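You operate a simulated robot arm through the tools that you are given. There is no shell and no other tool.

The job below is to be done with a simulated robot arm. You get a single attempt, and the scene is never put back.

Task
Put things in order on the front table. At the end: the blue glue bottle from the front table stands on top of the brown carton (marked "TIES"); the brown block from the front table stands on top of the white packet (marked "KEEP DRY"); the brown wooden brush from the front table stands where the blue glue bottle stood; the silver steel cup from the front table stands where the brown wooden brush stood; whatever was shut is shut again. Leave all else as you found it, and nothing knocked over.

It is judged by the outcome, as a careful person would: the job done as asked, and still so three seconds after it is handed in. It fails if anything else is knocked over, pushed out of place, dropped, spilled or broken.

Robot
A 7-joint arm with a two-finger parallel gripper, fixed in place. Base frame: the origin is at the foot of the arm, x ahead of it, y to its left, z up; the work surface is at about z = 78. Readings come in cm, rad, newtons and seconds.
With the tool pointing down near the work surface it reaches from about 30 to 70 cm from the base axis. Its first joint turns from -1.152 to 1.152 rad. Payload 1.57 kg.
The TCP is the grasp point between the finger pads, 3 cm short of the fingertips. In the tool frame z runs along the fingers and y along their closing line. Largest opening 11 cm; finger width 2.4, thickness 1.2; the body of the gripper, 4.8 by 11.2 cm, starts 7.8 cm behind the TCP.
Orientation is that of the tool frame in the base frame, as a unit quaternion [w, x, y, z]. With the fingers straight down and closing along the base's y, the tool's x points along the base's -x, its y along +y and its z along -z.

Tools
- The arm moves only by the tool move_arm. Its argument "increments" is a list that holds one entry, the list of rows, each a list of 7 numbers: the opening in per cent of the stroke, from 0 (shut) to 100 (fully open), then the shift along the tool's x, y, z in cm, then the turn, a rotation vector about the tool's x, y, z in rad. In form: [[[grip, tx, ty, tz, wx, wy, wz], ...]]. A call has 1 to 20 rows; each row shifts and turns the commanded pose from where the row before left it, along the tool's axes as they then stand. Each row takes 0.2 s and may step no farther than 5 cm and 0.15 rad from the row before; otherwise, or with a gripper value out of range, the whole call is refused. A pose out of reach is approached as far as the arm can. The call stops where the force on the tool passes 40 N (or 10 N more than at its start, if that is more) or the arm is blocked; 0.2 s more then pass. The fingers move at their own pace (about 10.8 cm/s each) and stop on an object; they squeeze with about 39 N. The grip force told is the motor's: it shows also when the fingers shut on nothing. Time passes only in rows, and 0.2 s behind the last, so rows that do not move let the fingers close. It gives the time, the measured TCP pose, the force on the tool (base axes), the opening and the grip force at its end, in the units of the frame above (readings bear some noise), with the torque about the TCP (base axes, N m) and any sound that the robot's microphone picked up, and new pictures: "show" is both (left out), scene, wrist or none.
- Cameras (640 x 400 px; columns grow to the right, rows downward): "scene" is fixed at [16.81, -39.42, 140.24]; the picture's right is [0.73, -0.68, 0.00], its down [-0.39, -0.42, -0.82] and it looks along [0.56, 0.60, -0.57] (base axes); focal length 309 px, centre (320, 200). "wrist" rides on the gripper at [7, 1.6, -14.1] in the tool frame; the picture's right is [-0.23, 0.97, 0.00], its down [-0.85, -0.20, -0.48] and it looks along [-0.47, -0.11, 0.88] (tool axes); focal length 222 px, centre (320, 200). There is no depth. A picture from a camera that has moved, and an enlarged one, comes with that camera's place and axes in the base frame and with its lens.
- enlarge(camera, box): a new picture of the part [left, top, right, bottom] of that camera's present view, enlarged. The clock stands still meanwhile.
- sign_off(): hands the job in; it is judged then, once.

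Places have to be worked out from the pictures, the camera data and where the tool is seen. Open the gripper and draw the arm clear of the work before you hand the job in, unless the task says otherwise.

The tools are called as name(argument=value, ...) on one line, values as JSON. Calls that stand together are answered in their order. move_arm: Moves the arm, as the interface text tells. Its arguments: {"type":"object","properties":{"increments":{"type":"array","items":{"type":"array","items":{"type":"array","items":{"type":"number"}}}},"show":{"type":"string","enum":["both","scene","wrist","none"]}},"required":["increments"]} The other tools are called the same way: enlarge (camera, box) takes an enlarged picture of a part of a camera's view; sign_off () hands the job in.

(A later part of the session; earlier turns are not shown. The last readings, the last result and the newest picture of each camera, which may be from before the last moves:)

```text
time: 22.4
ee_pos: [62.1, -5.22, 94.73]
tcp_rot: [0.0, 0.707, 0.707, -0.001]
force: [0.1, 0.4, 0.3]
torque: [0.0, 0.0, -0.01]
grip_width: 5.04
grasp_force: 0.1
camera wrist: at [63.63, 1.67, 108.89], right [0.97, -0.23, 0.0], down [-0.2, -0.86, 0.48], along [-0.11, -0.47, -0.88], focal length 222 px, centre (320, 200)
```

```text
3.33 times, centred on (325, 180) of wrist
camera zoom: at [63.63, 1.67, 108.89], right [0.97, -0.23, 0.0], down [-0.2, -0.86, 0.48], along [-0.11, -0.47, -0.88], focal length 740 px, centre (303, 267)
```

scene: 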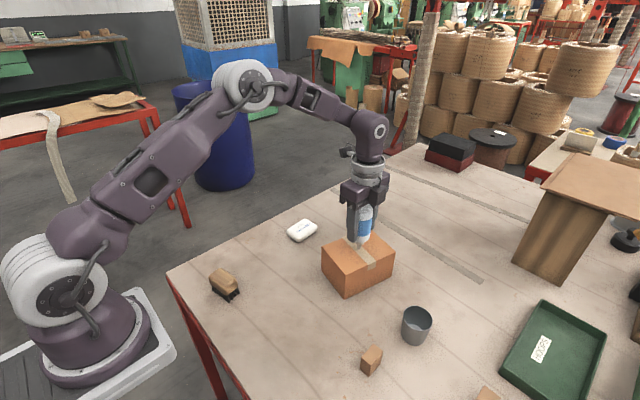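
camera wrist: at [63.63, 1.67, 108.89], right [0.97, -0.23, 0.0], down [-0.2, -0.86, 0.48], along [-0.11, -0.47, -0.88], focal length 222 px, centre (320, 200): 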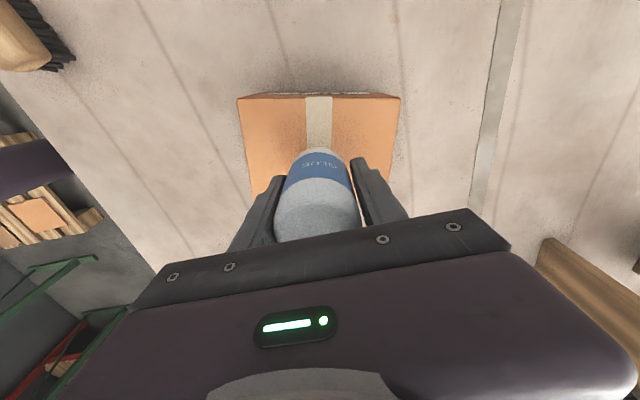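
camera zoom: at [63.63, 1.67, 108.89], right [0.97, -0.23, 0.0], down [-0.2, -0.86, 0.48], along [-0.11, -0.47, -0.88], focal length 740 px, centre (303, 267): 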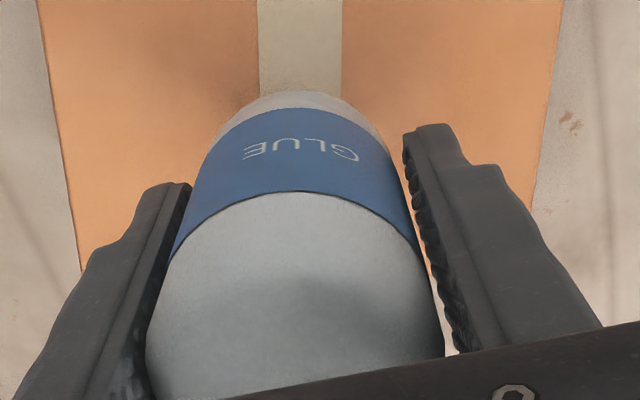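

The bottle is free in the loosely opened fingers. I wait a second to see whether it drifts or leans.

move_arm(increments=[[[46, 0, 0, 0, 0, 0, 0], [46, 0, 0, 0, 0, 0, 0], [46, 0, 0, 0, 0, 0, 0], [46, 0, 0, 0, 0, 0, 0], [46, 0, 0, 0, 0, 0, 0], [46, 0, 0, 0, 0, 0, 0]]], show="none")

enlarge(camera="wrist", box=[240, 120, 410, 240])

enlarge(camera="scene", box=[330, 190, 394, 270])

```text
time: 23.8
ee_pos: [61.96, -5.24, 94.78]
tcp_rot: [0.001, 0.707, 0.707, 0.0]
force: [0.3, 0.4, -0.2]
torque: [0.03, 0.01, -0.06]
grip_width: 5.05
grasp_force: 0.1
```

```text
3.33 times, centred on (325, 180) of wrist
camera zoom: at [63.63, 1.66, 108.9], right [0.97, -0.23, 0.0], down [-0.2, -0.86, 0.48], along [-0.11, -0.47, -0.88], focal length 740 px, centre (303, 267)
```

zoom: 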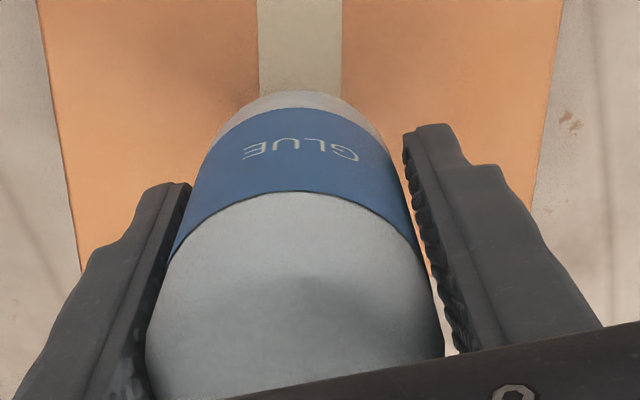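

```text
5.00 times, centred on (362, 230) of scene
camera zoom: at [16.81, -39.42, 140.24], right [0.73, -0.68, 0.0], down [-0.39, -0.42, -0.82], along [0.56, 0.6, -0.57], focal length 1547 px, centre (110, 50)
```

zoom: 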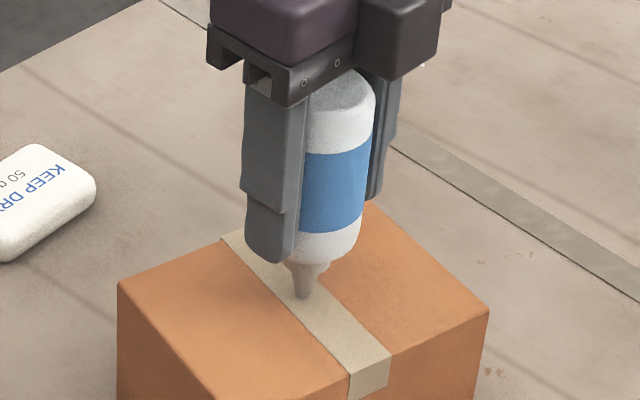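

No change. I open a bit further (still recoverable) to see whether it follows a finger.

move_arm(increments=[[[52, 0, 0, 0, 0, 0, 0], [52, 0, 0, 0, 0, 0, 0], [52, 0, 0, 0, 0, 0, 0], [52, 0, 0, 0, 0, 0, 0], [52, 0, 0, 0, 0, 0, 0]]], show="none")

enlarge(camera="wrist", box=[240, 120, 410, 240])

enlarge(camera="scene", box=[330, 190, 394, 270])

```text
time: 25.0
ee_pos: [61.99, -5.2, 94.74]
tcp_rot: [0.0, 0.707, 0.707, 0.0]
force: [0.1, 0.2, 0.3]
torque: [0.0, 0.0, -0.01]
grip_width: 5.72
grasp_force: 0.1
```

```text
3.33 times, centred on (325, 180) of wrist
camera zoom: at [63.63, 1.66, 108.9], right [0.97, -0.23, 0.0], down [-0.2, -0.86, 0.48], along [-0.11, -0.47, -0.88], focal length 740 px, centre (303, 267)
```

zoom: 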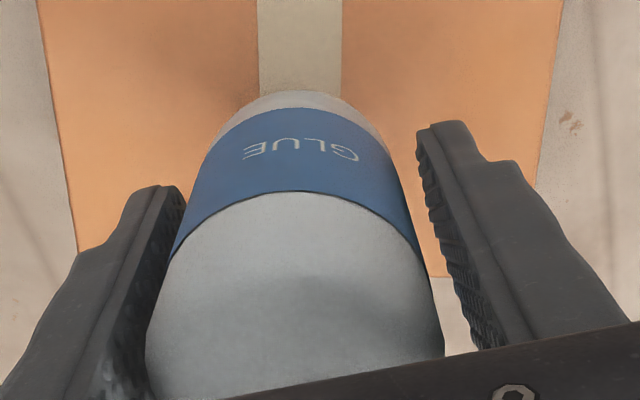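

```text
5.00 times, centred on (362, 230) of scene
camera zoom: at [16.81, -39.42, 140.24], right [0.73, -0.68, 0.0], down [-0.39, -0.42, -0.82], along [0.56, 0.6, -0.57], focal length 1547 px, centre (110, 50)
```

zoom: 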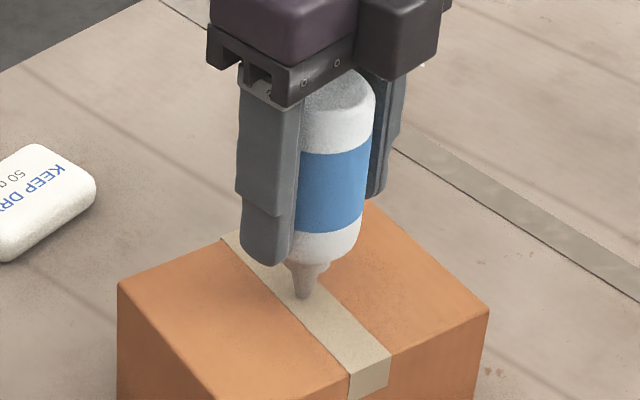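

The bottle did not move at all while the fingers withdrew: it stands freely. I open fully and rise straight up.

move_arm(increments=[[[70, 0, 0, 0, 0, 0, 0], [100, 0, 0, 0, 0, 0, 0], [100, 0, 0, 0, 0, 0, 0], [100, 0, 0, -1, 0, 0, 0], [100, 0, 0, -2, 0, 0, 0], [100, 0, 0, -3, 0, 0, 0], [100, 0, 0, -3, 0, 0, 0], [100, 0, 0, -3, 0, 0, 0], [100, 0, 0, -3, 0, 0, 0], [100, 0, 0, 0, 0, 0, 0]]])

enlarge(camera="scene", box=[320, 190, 400, 290])

```text
time: 27.2
ee_pos: [61.87, -5.23, 109.68]
tcp_rot: [0.0, 0.707, 0.707, -0.001]
force: [0.0, 0.7, -0.1]
torque: [-0.02, 0.0, -0.01]
grip_width: 11.0
grasp_force: 0.1
camera wrist: at [63.48, 1.6, 123.83], right [0.97, -0.23, 0.0], down [-0.2, -0.86, 0.48], along [-0.11, -0.47, -0.88], focal length 222 px, centre (320, 200)
```

scene: 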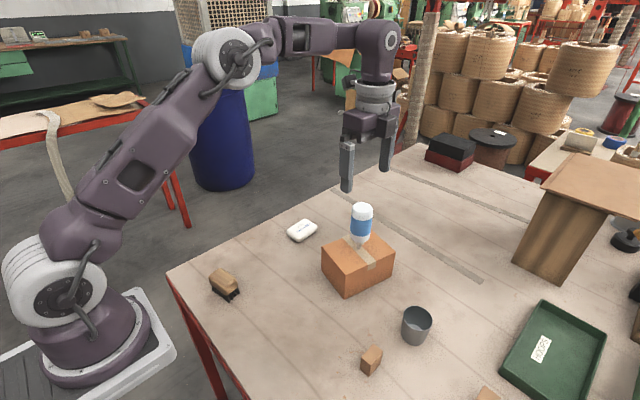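
wrist: 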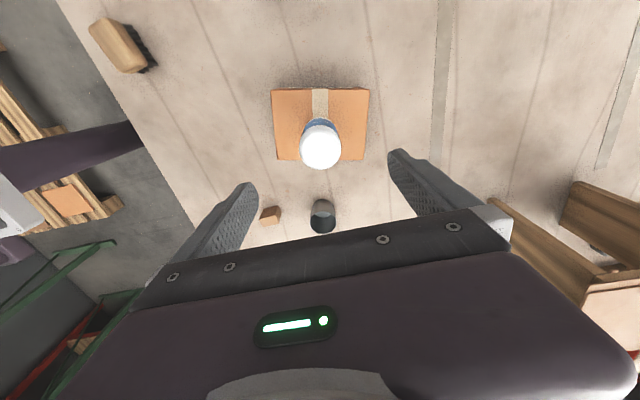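

```text
4.00 times, centred on (360, 240) of scene
camera zoom: at [16.81, -39.42, 140.24], right [0.73, -0.68, 0.0], down [-0.39, -0.42, -0.82], along [0.56, 0.6, -0.57], focal length 1238 px, centre (160, 40)
```

zoom: 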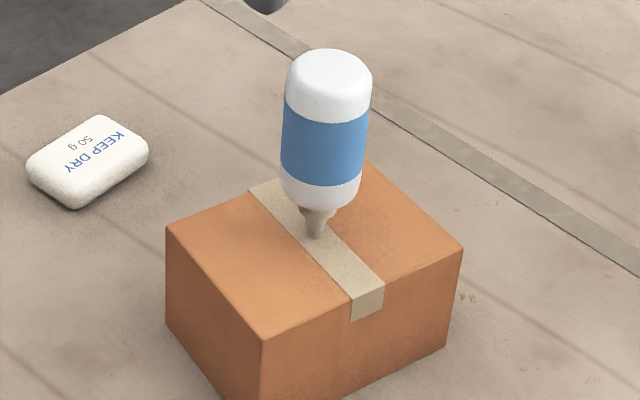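

The bottle stands on the carton. Next the brush: I move high to above ≈ (34.5,12.5).

move_arm(increments=[[[100, 1.97, -3.05, 0, 0, 0, 0], [100, 1.97, -3.05, 0, 0, 0, 0], [100, 1.97, -3.05, 0, 0, 0, 0], [100, 1.97, -3.05, 0, 0, 0, 0], [100, 1.97, -3.05, 0, 0, 0, 0], [100, 1.97, -3.05, 1, 0, 0, 0], [100, 1.97, -3.05, 2, 0, 0, 0], [100, 1.97, -3.05, 2, 0, 0, 0], [100, 1.97, -3.05, 2, 0, 0, 0], [100, 0, 0, 0, 0, 0, 0], [100, 0, 0, 0, 0, 0, 0]]])

enlarge(camera="wrist", box=[260, 70, 388, 170])

```text
time: 29.6
ee_pos: [34.78, 12.55, 102.72]
tcp_rot: [0.001, 0.708, 0.707, 0.0]
force: [-0.2, -0.2, -1.0]
torque: [-0.01, 0.01, 0.03]
grip_width: 11.0
grasp_force: 0.1
camera wrist: at [36.3, 19.47, 117.03], right [0.97, -0.23, 0.0], down [-0.2, -0.86, 0.48], along [-0.11, -0.47, -0.88], focal length 222 px, centre (320, 200)
```

scene: 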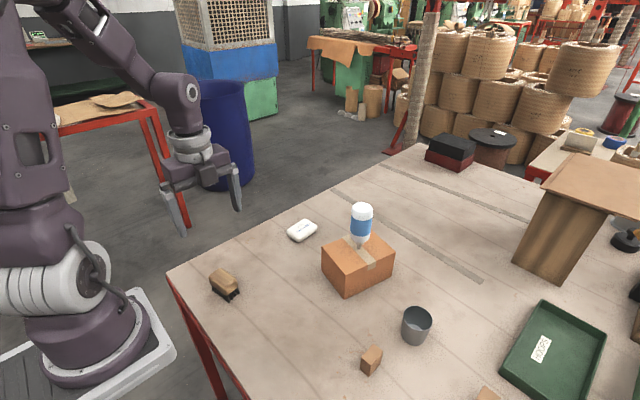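
wrist: 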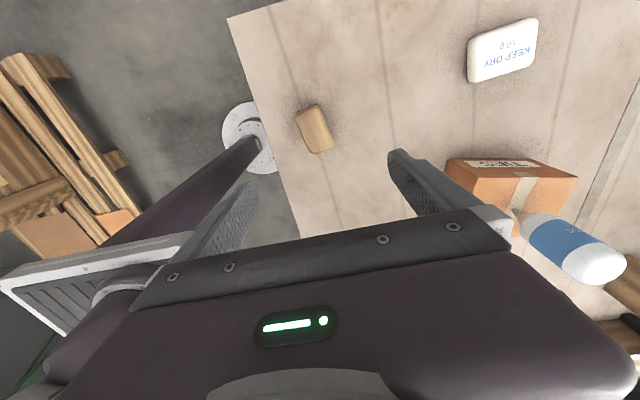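

```text
4.00 times, centred on (324, 120) of wrist
camera zoom: at [36.3, 19.47, 117.03], right [0.97, -0.23, 0.0], down [-0.2, -0.86, 0.48], along [-0.11, -0.47, -0.88], focal length 888 px, centre (304, 520)
```

zoom: 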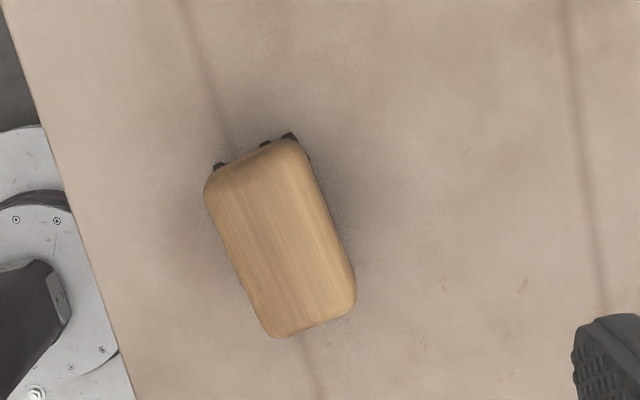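

Brush centre ≈ (33.9,13.0), long axis ~8.5° off y, about 6.3×3.7 cm, top z ≈ 82. I align, turn -0.15 rad and descend partway for another look.

move_arm(increments=[[[100, 0.45, -0.88, 0, 0, 0, 0], [100, 0, 0, 2.5, 0, 0, -0.15], [100, 0, 0, 2.5, 0, 0, 0], [100, 0, 0, 2.5, 0, 0, 0], [100, 0, 0, 2.5, 0, 0, 0], [100, 0, 0, 0, 0, 0, 0], [100, 0, 0, 0, 0, 0, 0]]])

enlarge(camera="wrist", box=[220, 80, 420, 220])

enlarge(camera="scene", box=[160, 200, 288, 310])

```text
time: 31.2
ee_pos: [33.71, 12.76, 92.84]
tcp_rot: [0.001, 0.653, 0.758, 0.0]
force: [0.0, -0.6, 0.0]
torque: [0.0, 0.01, -0.04]
grip_width: 11.0
grasp_force: 0.1
camera wrist: at [34.23, 19.83, 106.96], right [1.0, -0.08, 0.0], down [-0.07, -0.88, 0.48], along [-0.04, -0.48, -0.88], focal length 222 px, centre (320, 200)
```

scene: 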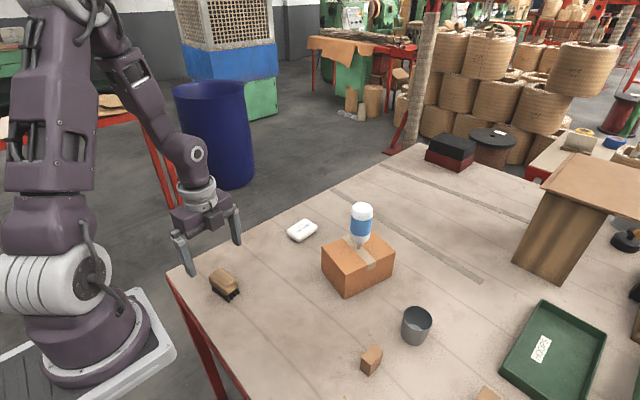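
wrist: 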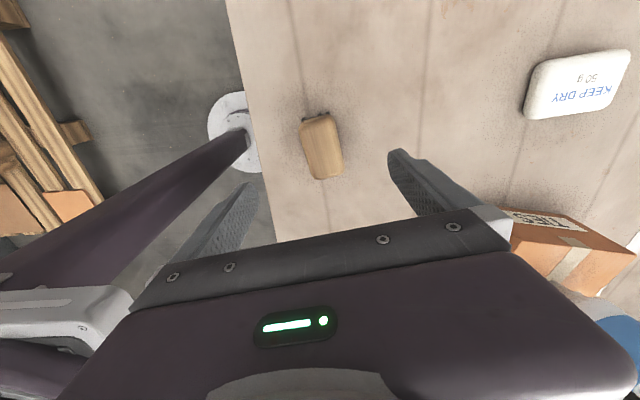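

```text
2.86 times, centred on (320, 150) of wrist
camera zoom: at [34.23, 19.83, 106.96], right [1.0, -0.08, 0.0], down [-0.07, -0.88, 0.48], along [-0.04, -0.48, -0.88], focal length 635 px, centre (320, 343)
```

zoom: 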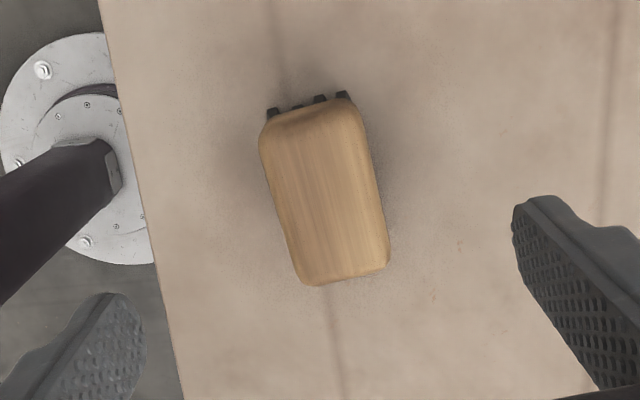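

```text
3.64 times, centred on (224, 255) of scene
camera zoom: at [16.81, -39.42, 140.24], right [0.73, -0.68, 0.0], down [-0.39, -0.42, -0.82], along [0.56, 0.6, -0.57], focal length 1125 px, centre (669, 0)
```

zoom: 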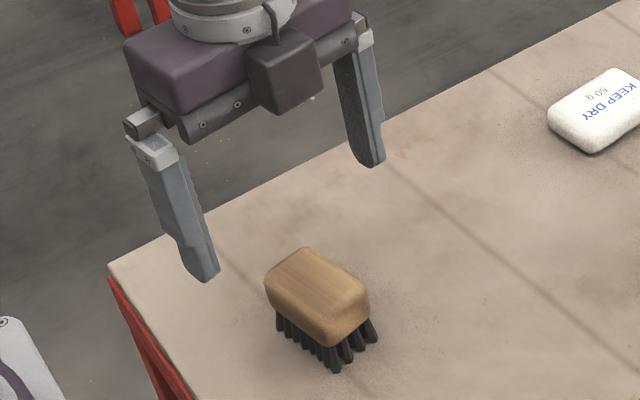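

Alignment good (centre ≈ (33.8,12.9), axis ⟂ closing line). I descend to z ≈ 82.2 with fingertips ~1 cm above the table.

move_arm(increments=[[[100, 0, 0, 2.5, 0, 0, 0], [100, 0, 0, 2.5, 0, 0, 0], [100, 0, 0, 2.5, 0, 0, 0], [100, 0, 0, 2, 0, 0, 0], [100, 0, 0, 1, 0, 0, 0], [100, 0, 0, 0, 0, 0, 0]]])

enlarge(camera="wrist", box=[220, 100, 420, 240])

enlarge(camera="scene", box=[160, 220, 288, 320])

```text
time: 32.6
ee_pos: [33.75, 12.99, 82.31]
tcp_rot: [0.0, 0.652, 0.758, 0.0]
force: [-0.2, -0.2, 0.7]
torque: [0.0, -0.02, 0.02]
grip_width: 10.99
grasp_force: 0.0
camera wrist: at [34.26, 19.93, 96.51], right [1.0, -0.08, 0.0], down [-0.07, -0.88, 0.48], along [-0.04, -0.48, -0.88], focal length 222 px, centre (320, 200)
```

scene: 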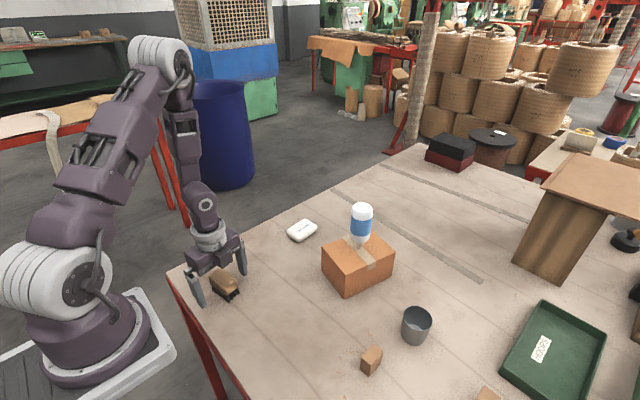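
wrist: 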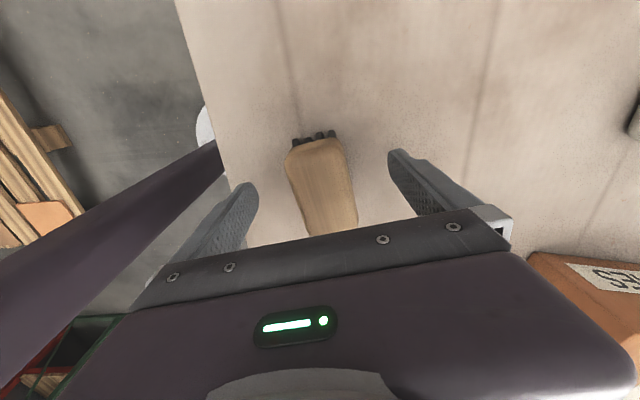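

```text
2.86 times, centred on (320, 170) of wrist
camera zoom: at [34.26, 19.93, 96.51], right [1.0, -0.08, 0.0], down [-0.07, -0.88, 0.48], along [-0.04, -0.48, -0.88], focal length 635 px, centre (320, 286)
```

zoom: 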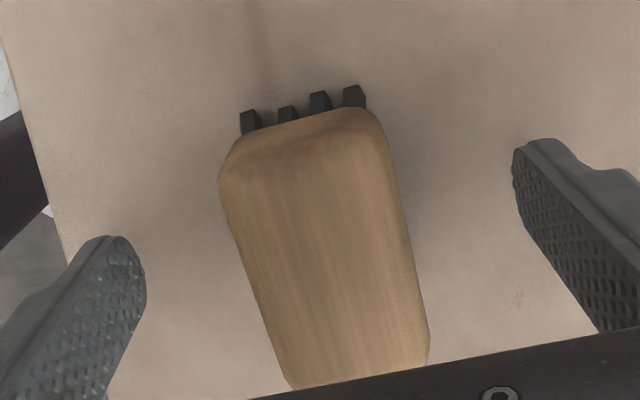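

```text
4.00 times, centred on (224, 270) of scene
camera zoom: at [16.81, -39.42, 140.24], right [0.73, -0.68, 0.0], down [-0.39, -0.42, -0.82], along [0.56, 0.6, -0.57], focal length 1238 px, centre (704, -80)
```

zoom: 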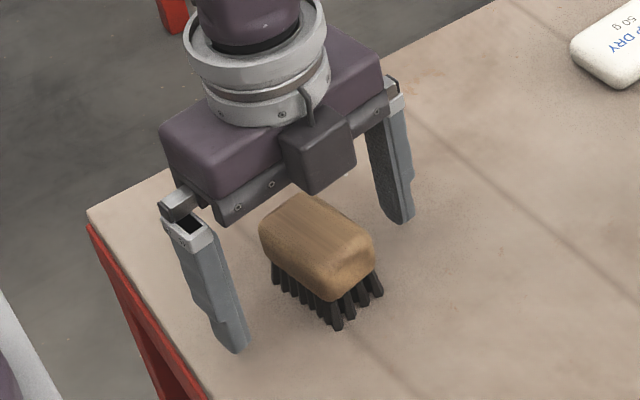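

Brush is between the fingers. Closing.

move_arm(increments=[[[45, 0, 0, 0, 0, 0, 0], [25, 0, 0, 0, 0, 0, 0], [20, 0, 0, 0, 0, 0, 0], [20, 0, 0, 0, 0, 0, 0], [20, 0, 0, 0, 0, 0, 0]]])

enlarge(camera="scene", box=[160, 220, 288, 320])

```text
time: 33.8
ee_pos: [33.8, 12.87, 82.42]
tcp_rot: [0.001, 0.652, 0.758, 0.0]
force: [0.0, 0.6, -0.2]
torque: [0.0, 0.01, 0.02]
grip_width: 3.92
grasp_force: 39.4
camera wrist: at [34.26, 19.93, 96.53], right [1.0, -0.08, 0.0], down [-0.07, -0.88, 0.48], along [-0.04, -0.48, -0.88], focal length 222 px, centre (320, 200)
```

scene: 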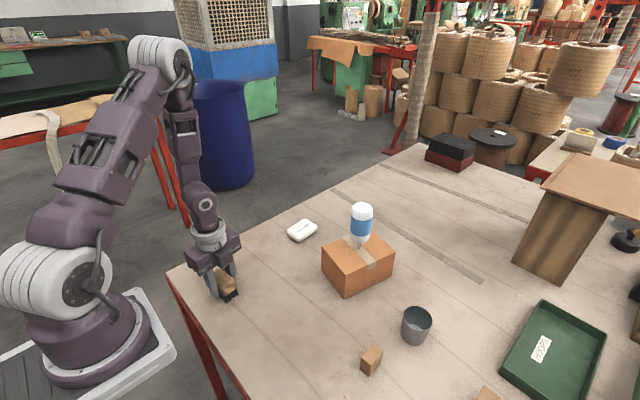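
wrist: 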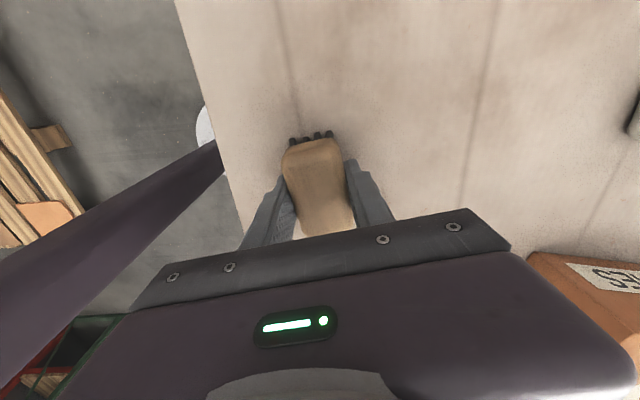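

```text
4.00 times, centred on (224, 270) of scene
camera zoom: at [16.81, -39.42, 140.24], right [0.73, -0.68, 0.0], down [-0.39, -0.42, -0.82], along [0.56, 0.6, -0.57], focal length 1238 px, centre (704, -80)
```

zoom: 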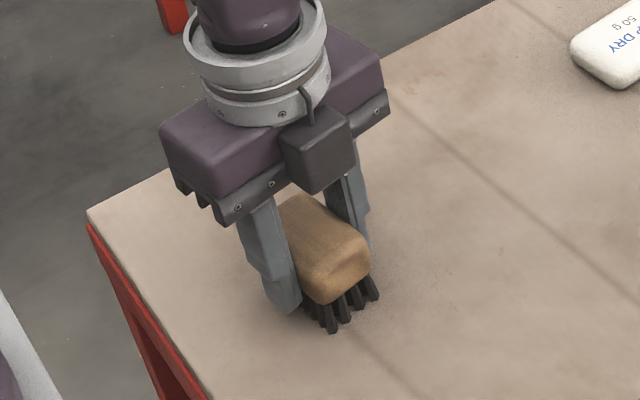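

Brush gripped (3.9 cm), TCP (33.8,12.95) — this is the cup's later target (brush centre ≈ (33.8,12.75)). I lift 8 cm and carry it to the bottle's old spot.

move_arm(increments=[[[20, 0, 0, -1, 0, 0, 0], [20, 0, 0, -2, 0, 0, 0], [20, 0, 0, -3, 0, 0, 0], [20, 0, 0, -2, 0, 0, 0], [20, -1.5, 0.1, 0, 0, 0, 0], [20, -3, 0.18, 0, 0, 0, 0], [20, -3, 0.18, 0, 0, 0, 0], [20, -3, 0.18, 0, 0, 0, 0], [20, -3, 0.18, 0, 0, 0, 0], [20, -3, 0.18, 0, 0, 0, 0], [20, -2.5, 0.15, 0, 0, 0, 0], [20, -1.25, 0.04, 0, 0, 0, 0], [20, 0, 0, 0, 0, 0, 0], [20, 0, 0, 0, 0, 0, 0]]])

enlarge(camera="scene", box=[220, 220, 348, 350])

```text
time: 36.8
ee_pos: [37.85, -6.78, 90.26]
tcp_rot: [0.0, 0.652, 0.758, -0.001]
force: [-0.6, -0.3, -0.9]
torque: [-0.03, 0.01, 0.04]
grip_width: 3.93
grasp_force: 39.3
camera wrist: at [38.42, 0.17, 104.4], right [1.0, -0.08, 0.0], down [-0.07, -0.88, 0.48], along [-0.04, -0.48, -0.88], focal length 222 px, centre (320, 200)
```

scene: 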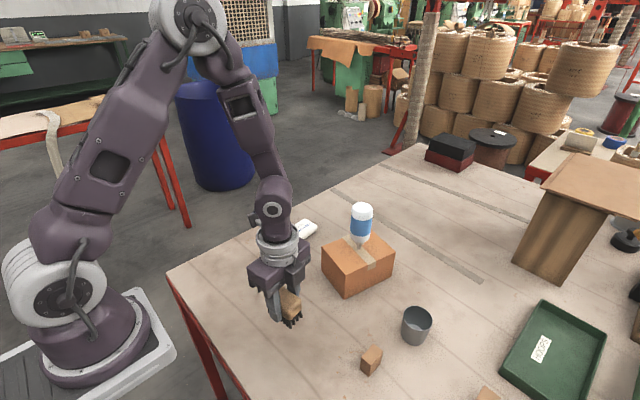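
wrist: 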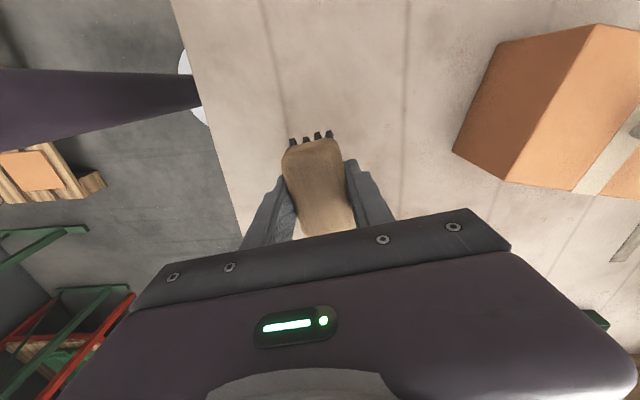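

```text
3.08 times, centred on (284, 285) of scene
camera zoom: at [16.81, -39.42, 140.24], right [0.73, -0.68, 0.0], down [-0.39, -0.42, -0.82], along [0.56, 0.6, -0.57], focal length 952 px, centre (431, -62)
```

zoom: 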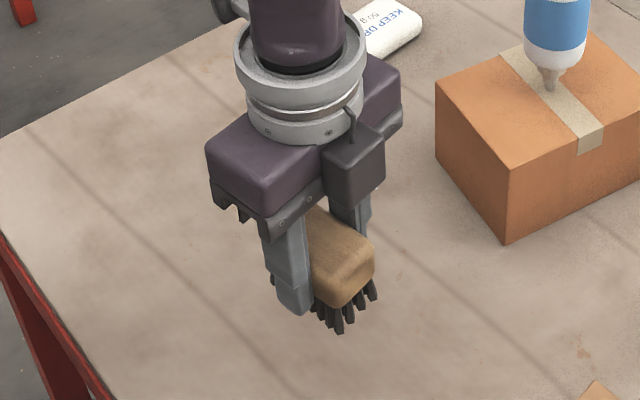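

Over the spot. I lower to ~0.5 cm above the table, then feel for contact.

move_arm(increments=[[[20, -0.1, 0.1, 2, 0, 0, 0], [20, 0, 0, 2, 0, 0, 0], [20, 0, 0, 2, 0, 0, 0], [20, 0, 0, 1.2, 0, 0, 0], [20, 0, 0, 0.3, 0, 0, 0], [20, 0, 0, 0, 0, 0, 0]]], show="none")

move_arm(increments=[[[20, 0, 0, 0.2, 0, 0, 0], [20, 0, 0, 0, 0, 0, 0]]], show="none")

move_arm(increments=[[[20, 0, 0, 0.15, 0, 0, 0], [20, 0, 0, 0, 0, 0, 0]]], show="scene")

```text
time: 38.2
ee_pos: [38.09, -6.97, 82.84]
tcp_rot: [0.0, 0.652, 0.758, 0.0]
force: [-1.2, 0.2, -1.3]
torque: [-0.03, 0.01, 0.01]
grip_width: 3.95
grasp_force: 38.6
```

```text
time: 38.8
ee_pos: [38.17, -7.08, 82.6]
tcp_rot: [-0.001, 0.653, 0.758, 0.0]
force: [-0.2, 0.3, -1.3]
torque: [0.0, -0.03, -0.02]
grip_width: 3.96
grasp_force: 39.3
```

```text
time: 39.4
ee_pos: [38.1, -7.08, 82.32]
tcp_rot: [0.0, 0.652, 0.758, -0.001]
force: [0.6, -1.2, -0.4]
torque: [-0.01, -0.01, 0.0]
grip_width: 3.94
grasp_force: 39.0
```

scene: 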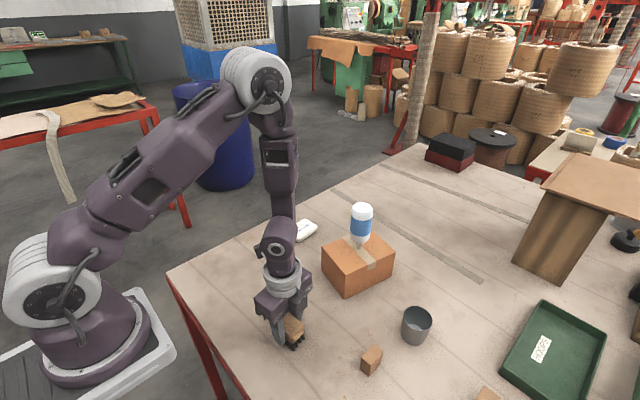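

Almost down; one or two more small steps for contact.

move_arm(increments=[[[20, 0, 0, 0.12, 0, 0, 0], [20, 0, 0, 0, 0, 0, 0]]], show="none")

enlarge(camera="scene", box=[250, 290, 330, 360])

```text
time: 40.0
ee_pos: [38.06, -7.05, 82.21]
tcp_rot: [0.001, 0.652, 0.758, 0.0]
force: [-2.5, -1.7, 40.6]
torque: [0.22, 0.18, -0.04]
grip_width: 3.93
grasp_force: 39.3
```

```text
5.71 times, centred on (290, 325) of scene
camera zoom: at [16.76, -39.41, 140.24], right [0.73, -0.68, 0.0], down [-0.39, -0.42, -0.82], along [0.56, 0.6, -0.57], focal length 1768 px, centre (491, -514)
```

zoom: 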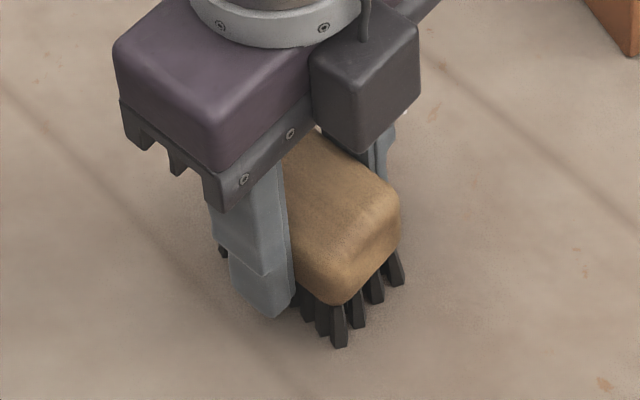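

Firm contact. I back off 0.1 cm, open slowly, then rise.

move_arm(increments=[[[20, 0, 0, -0.1, 0, 0, 0], [20, 0, 0, 0, 0, 0, 0], [40, 0, 0, 0, 0, 0, 0], [45, 0, 0, 0, 0, 0, 0], [60, 0, 0, 0, 0, 0, 0], [100, 0, 0, 0, 0, 0, 0], [100, 0, 0, 0, 0, 0, 0], [100, 0, 0, -1, 0, 0, 0], [100, 0, 0, -3, 0, 0, 0], [100, 0, 0, -4, 0, 0, 0], [100, 0, 0, -4, 0, 0, 0], [100, 0, 0, -4, 0, 0, 0], [100, 0, 0, -4, 0, 0, 0], [100, 0, 0, 0, 0, 0, 0]]])

enlarge(camera="scene", box=[220, 220, 348, 350])

enlarge(camera="wrist", box=[220, 80, 420, 220])

```text
time: 43.0
ee_pos: [38.02, -7.16, 102.34]
tcp_rot: [0.0, 0.652, 0.758, -0.001]
force: [0.7, -0.4, 0.4]
torque: [0.01, -0.01, 0.02]
grip_width: 11.02
grasp_force: 0.0
camera wrist: at [38.54, -0.04, 116.57], right [1.0, -0.08, 0.0], down [-0.07, -0.88, 0.48], along [-0.04, -0.48, -0.88], focal length 222 px, centre (320, 200)
```

scene: 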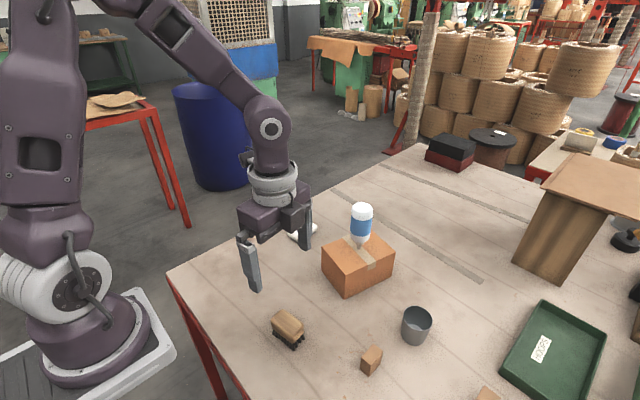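
wrist: 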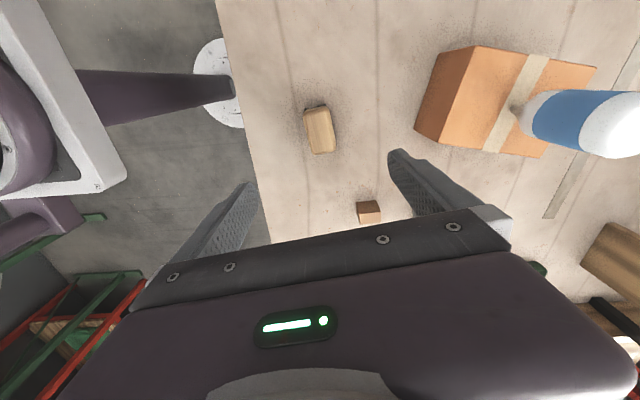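

```text
3.08 times, centred on (284, 285) of scene
camera zoom: at [16.81, -39.42, 140.24], right [0.73, -0.68, 0.0], down [-0.39, -0.42, -0.82], along [0.56, 0.6, -0.57], focal length 952 px, centre (431, -62)
```

zoom: 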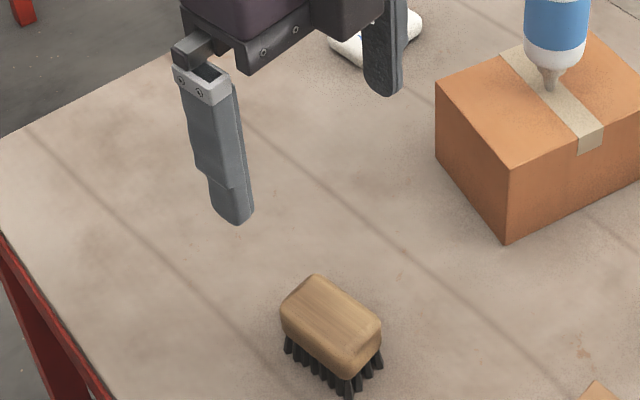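

```text
2.86 times, centred on (320, 150) of wrist
camera zoom: at [38.54, -0.04, 116.57], right [1.0, -0.08, 0.0], down [-0.07, -0.88, 0.48], along [-0.04, -0.48, -0.88], focal length 635 px, centre (320, 343)
```

zoom: 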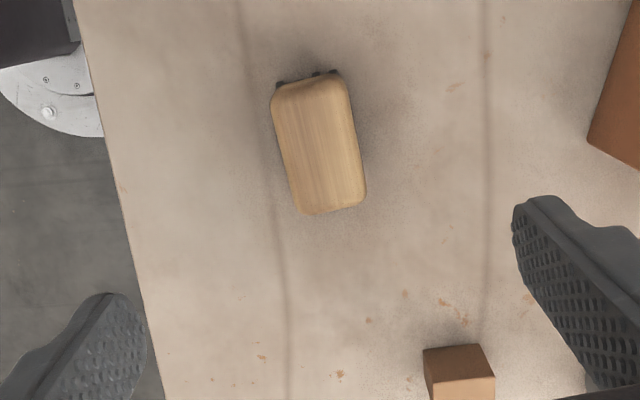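

Brush now sits at ≈ (37.9,-7.0), right on the bottle's former spot. Next I go above the cup at ≈ (57,-25).

move_arm(increments=[[[100, -2.88, 2.31, 0, 0, 0, 0], [100, -2.88, 2.31, 0, 0, 0, 0], [100, -2.88, 2.31, 0, 0, 0, 0], [100, -2.88, 2.31, 0, 0, 0, 0], [100, -2.88, 2.31, 0, 0, 0, 0], [100, -2.88, 2.31, 0, 0, 0, 0], [100, -2.88, 2.31, 0, 0, 0, 0], [100, 0, 0, 0, 0, 0, 0], [100, 0, 0, 0, 0, 0, 0]]])

enlarge(camera="wrist", box=[220, 80, 420, 220])

enlarge(camera="scene", box=[340, 260, 460, 390])

```text
time: 45.0
ee_pos: [56.88, -24.64, 102.28]
tcp_rot: [0.0, 0.652, 0.758, 0.0]
force: [-0.1, 0.1, 0.3]
torque: [0.0, 0.01, -0.01]
grip_width: 11.01
grasp_force: 0.1
camera wrist: at [57.41, -17.52, 116.41], right [1.0, -0.08, 0.0], down [-0.07, -0.88, 0.48], along [-0.04, -0.48, -0.88], focal length 222 px, centre (320, 200)
```

scene: 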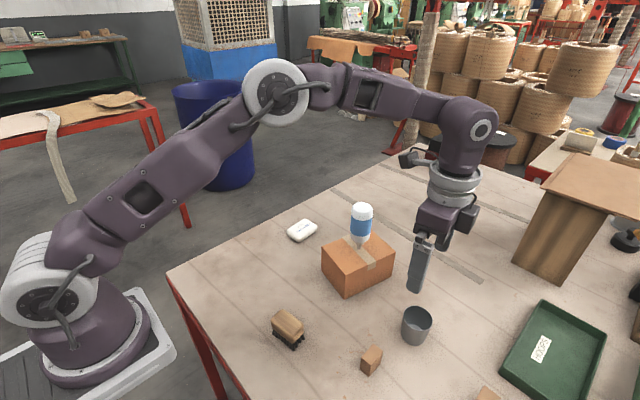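
wrist: 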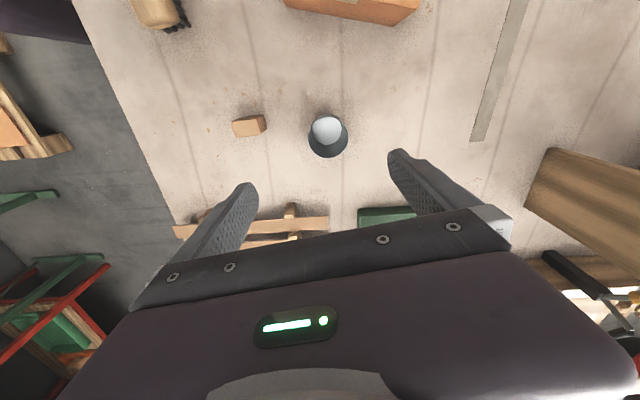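

```text
2.86 times, centred on (320, 150) of wrist
camera zoom: at [57.41, -17.52, 116.41], right [1.0, -0.08, 0.0], down [-0.07, -0.88, 0.48], along [-0.04, -0.48, -0.88], focal length 635 px, centre (320, 343)
```

zoom: 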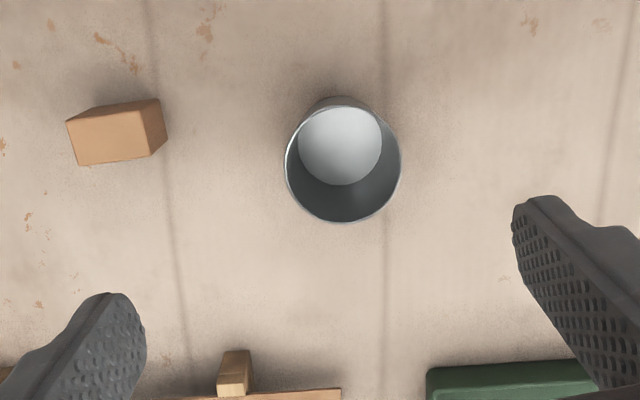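

```text
3.08 times, centred on (400, 325) of scene
camera zoom: at [16.81, -39.42, 140.24], right [0.73, -0.68, 0.0], down [-0.39, -0.42, -0.82], along [0.56, 0.6, -0.57], focal length 952 px, centre (74, -185)
```

zoom: 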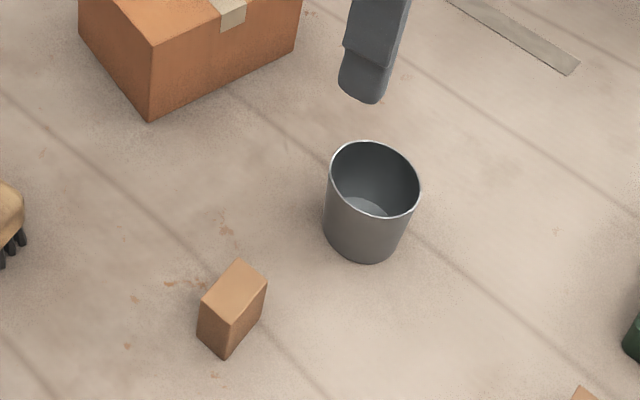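

The cup is empty; rim/bottom triangulate to ≈ (57.95,-25.05), top z ≈ 84.5, Ø ≈ 5.8. I centre over it and descend to z ≈ 92 for a check.

move_arm(increments=[[[100, -0.55, 0.98, 0, 0, 0, 0], [100, 0, 0, 2.5, 0, 0, 0], [100, 0, 0, 2.5, 0, 0, 0], [100, 0, 0, 2.5, 0, 0, 0], [100, 0, 0, 2.5, 0, 0, 0], [100, 0, 0, 0, 0, 0, 0]]])

enlarge(camera="wrist", box=[220, 80, 420, 220])

```text
time: 46.4
ee_pos: [57.91, -25.06, 92.3]
tcp_rot: [0.0, 0.652, 0.758, 0.0]
force: [0.3, -0.2, -0.1]
torque: [-0.02, -0.01, 0.02]
grip_width: 11.0
grasp_force: 0.1
camera wrist: at [58.52, -17.95, 106.57], right [1.0, -0.08, 0.0], down [-0.07, -0.88, 0.48], along [-0.04, -0.48, -0.88], focal length 222 px, centre (320, 200)
```

scene: 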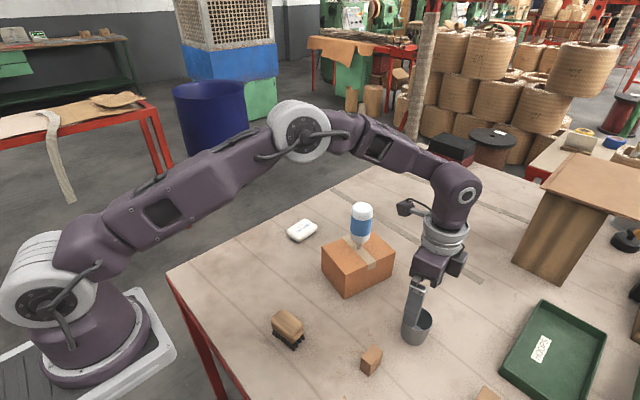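
wrist: 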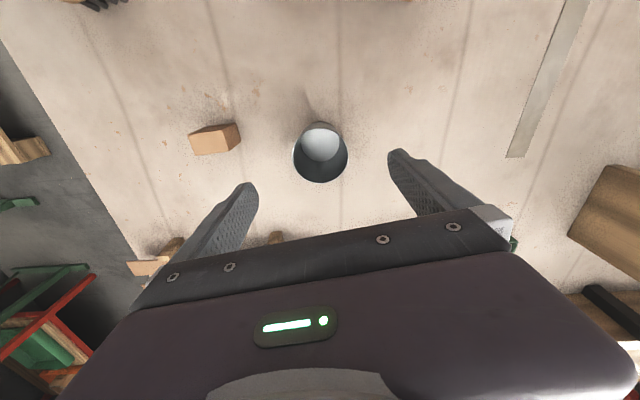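

```text
2.86 times, centred on (320, 150) of wrist
camera zoom: at [58.52, -17.95, 106.57], right [1.0, -0.08, 0.0], down [-0.07, -0.88, 0.48], along [-0.04, -0.48, -0.88], focal length 635 px, centre (320, 343)
```

zoom: 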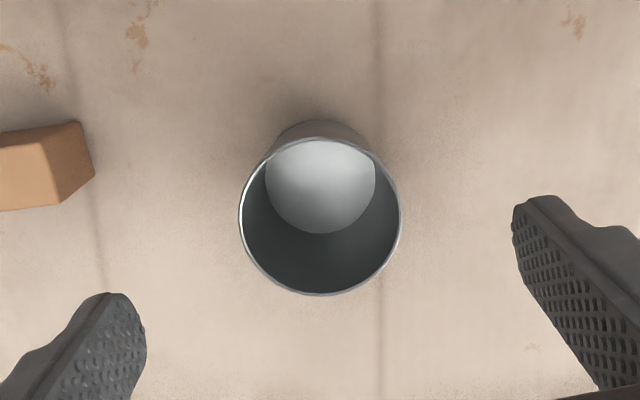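

Centred on (57.9,-25.0). I descend to z ≈ 82.

move_arm(increments=[[[100, 0, 0, 2.5, 0, 0, 0], [100, 0, 0, 2.5, 0, 0, 0], [100, 0, 0, 2.5, 0, 0, 0], [100, 0, 0, 2, 0, 0, 0], [100, 0, 0, 0.7, 0, 0, 0], [100, 0, 0, 0, 0, 0, 0]]])

enlarge(camera="scene", box=[340, 260, 460, 390])

enlarge(camera="wrist", box=[220, 100, 420, 240])

```text
time: 47.8
ee_pos: [58.1, -24.81, 82.12]
tcp_rot: [-0.001, 0.652, 0.758, 0.0]
force: [-0.3, 0.2, 0.3]
torque: [0.01, 0.03, -0.01]
grip_width: 10.98
grasp_force: 0.0
camera wrist: at [58.67, -17.83, 96.3], right [1.0, -0.08, 0.0], down [-0.07, -0.88, 0.48], along [-0.04, -0.48, -0.88], focal length 222 px, centre (320, 200)
```

scene: 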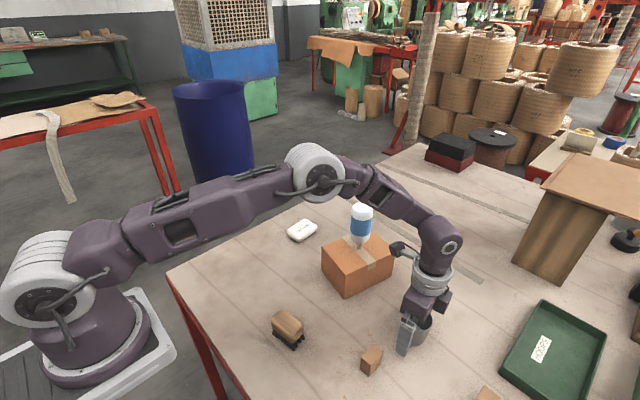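
wrist: 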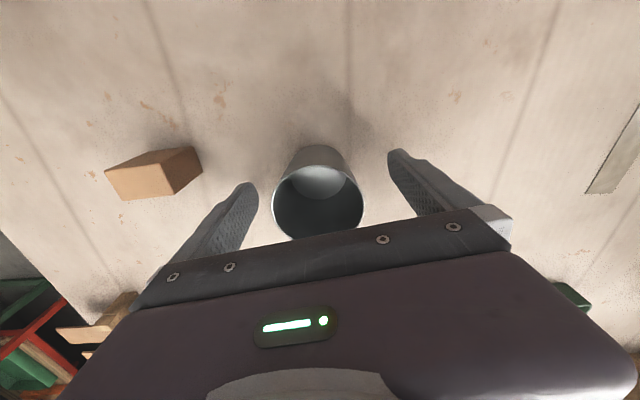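

```text
3.08 times, centred on (400, 325) of scene
camera zoom: at [16.81, -39.42, 140.24], right [0.73, -0.68, 0.0], down [-0.39, -0.42, -0.82], along [0.56, 0.6, -0.57], focal length 952 px, centre (74, -185)
```

zoom: 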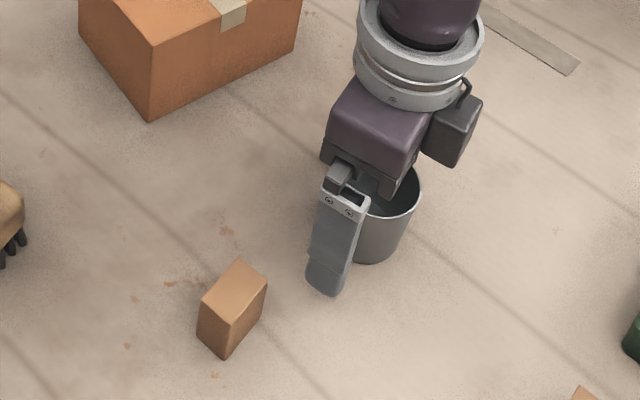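

```text
2.86 times, centred on (320, 170) of wrist
camera zoom: at [58.67, -17.83, 96.3], right [1.0, -0.08, 0.0], down [-0.07, -0.88, 0.48], along [-0.04, -0.48, -0.88], focal length 635 px, centre (320, 286)
```

zoom: 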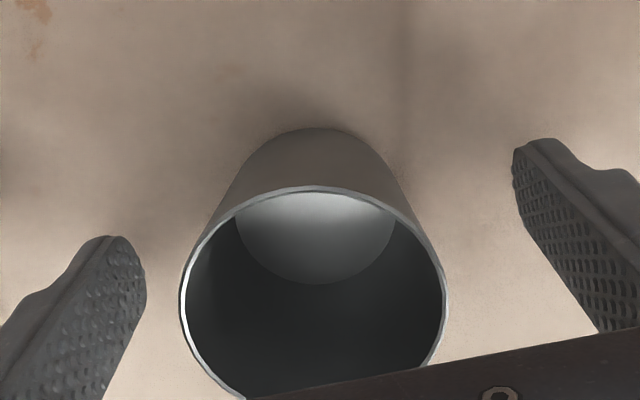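

Cup between the fingers with clearance below the gripper body. Closing.

move_arm(increments=[[[60, 0, 0, 0, 0, 0, 0], [45, 0, 0, 0, 0, 0, 0], [35, 0, 0, 0, 0, 0, 0], [30, 0, 0, 0, 0, 0, 0], [30, 0, 0, 0, 0, 0, 0], [30, 0, 0, 0, 0, 0, 0]]])

enlarge(camera="wrist", box=[220, 100, 420, 240])

```text
time: 49.2
ee_pos: [58.06, -24.84, 82.06]
tcp_rot: [0.0, 0.652, 0.758, 0.0]
force: [0.4, 0.0, -0.3]
torque: [-0.02, -0.04, -0.01]
grip_width: 5.57
grasp_force: 38.8
camera wrist: at [58.67, -17.83, 96.33], right [1.0, -0.08, 0.0], down [-0.07, -0.88, 0.48], along [-0.04, -0.48, -0.88], focal length 222 px, centre (320, 200)
```

scene: 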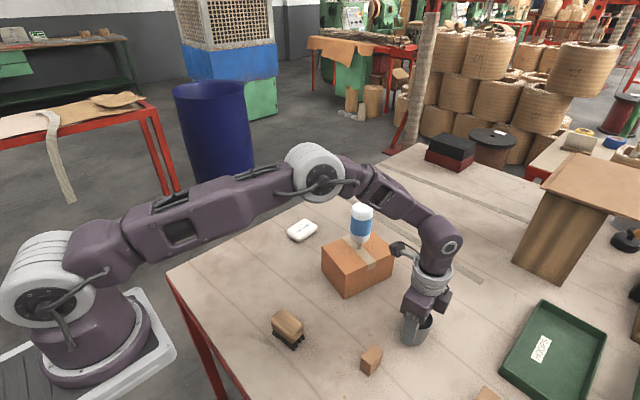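
wrist: 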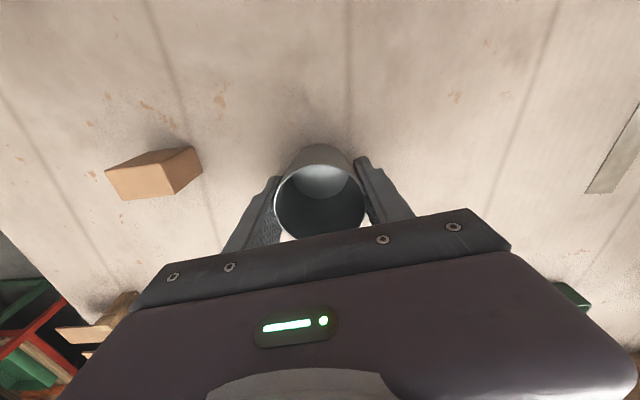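

```text
2.86 times, centred on (320, 170) of wrist
camera zoom: at [58.67, -17.83, 96.33], right [1.0, -0.08, 0.0], down [-0.07, -0.88, 0.48], along [-0.04, -0.48, -0.88], focal length 635 px, centre (320, 286)
```

zoom: 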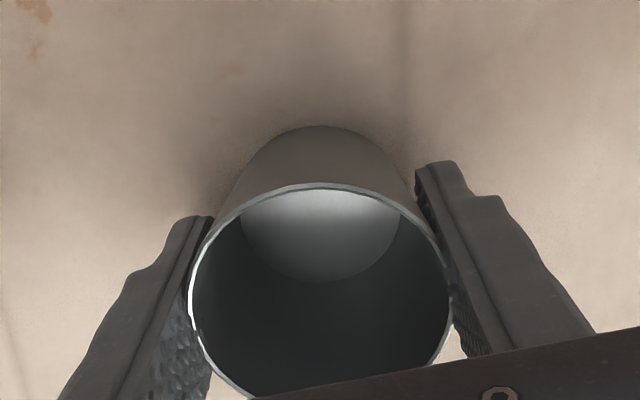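

Cup held at 5.57 cm, centred. I lift 12 cm straight up.

move_arm(increments=[[[30, 0, 0, -0.5, 0, 0, 0], [30, 0, 0, -1.5, 0, 0, 0], [30, 0, 0, -2.5, 0, 0, 0], [30, 0, 0, -3, 0, 0, 0], [30, 0, 0, -3, 0, 0, 0], [30, 0, 0, -2, 0, 0, 0], [30, 0, 0, 0, 0, 0, 0]]])

enlarge(camera="scene", box=[340, 220, 460, 380])

```text
time: 50.8
ee_pos: [58.05, -24.89, 94.85]
tcp_rot: [0.0, 0.652, 0.758, 0.001]
force: [0.6, -0.3, -0.2]
torque: [0.01, 0.02, -0.01]
grip_width: 5.61
grasp_force: 39.3
camera wrist: at [58.59, -17.85, 108.99], right [1.0, -0.08, 0.0], down [-0.07, -0.88, 0.48], along [-0.04, -0.48, -0.88], focal length 222 px, centre (320, 200)
```

scene: 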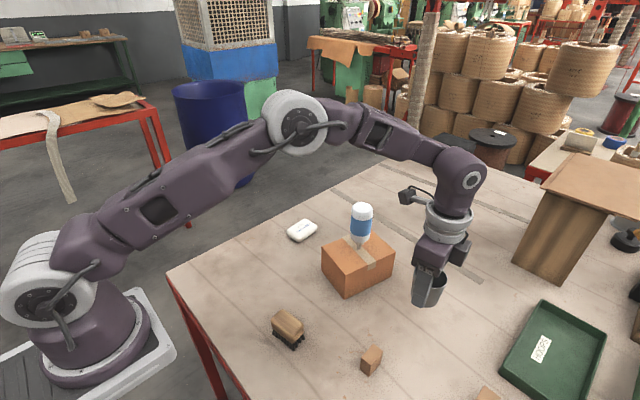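
wrist: 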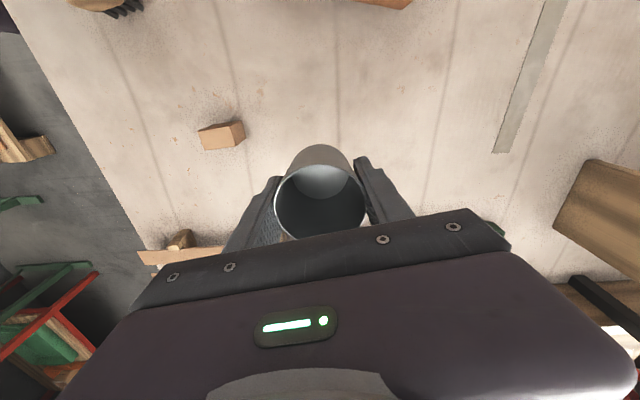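

```text
2.50 times, centred on (400, 300) of scene
camera zoom: at [16.81, -39.42, 140.24], right [0.73, -0.68, 0.0], down [-0.39, -0.42, -0.82], along [0.56, 0.6, -0.57], focal length 774 px, centre (120, -50)
```

zoom: 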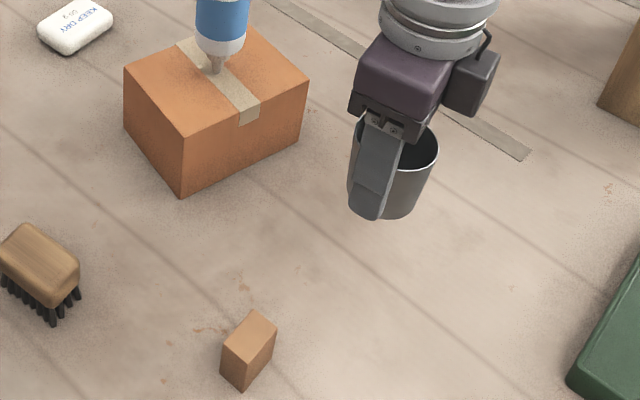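

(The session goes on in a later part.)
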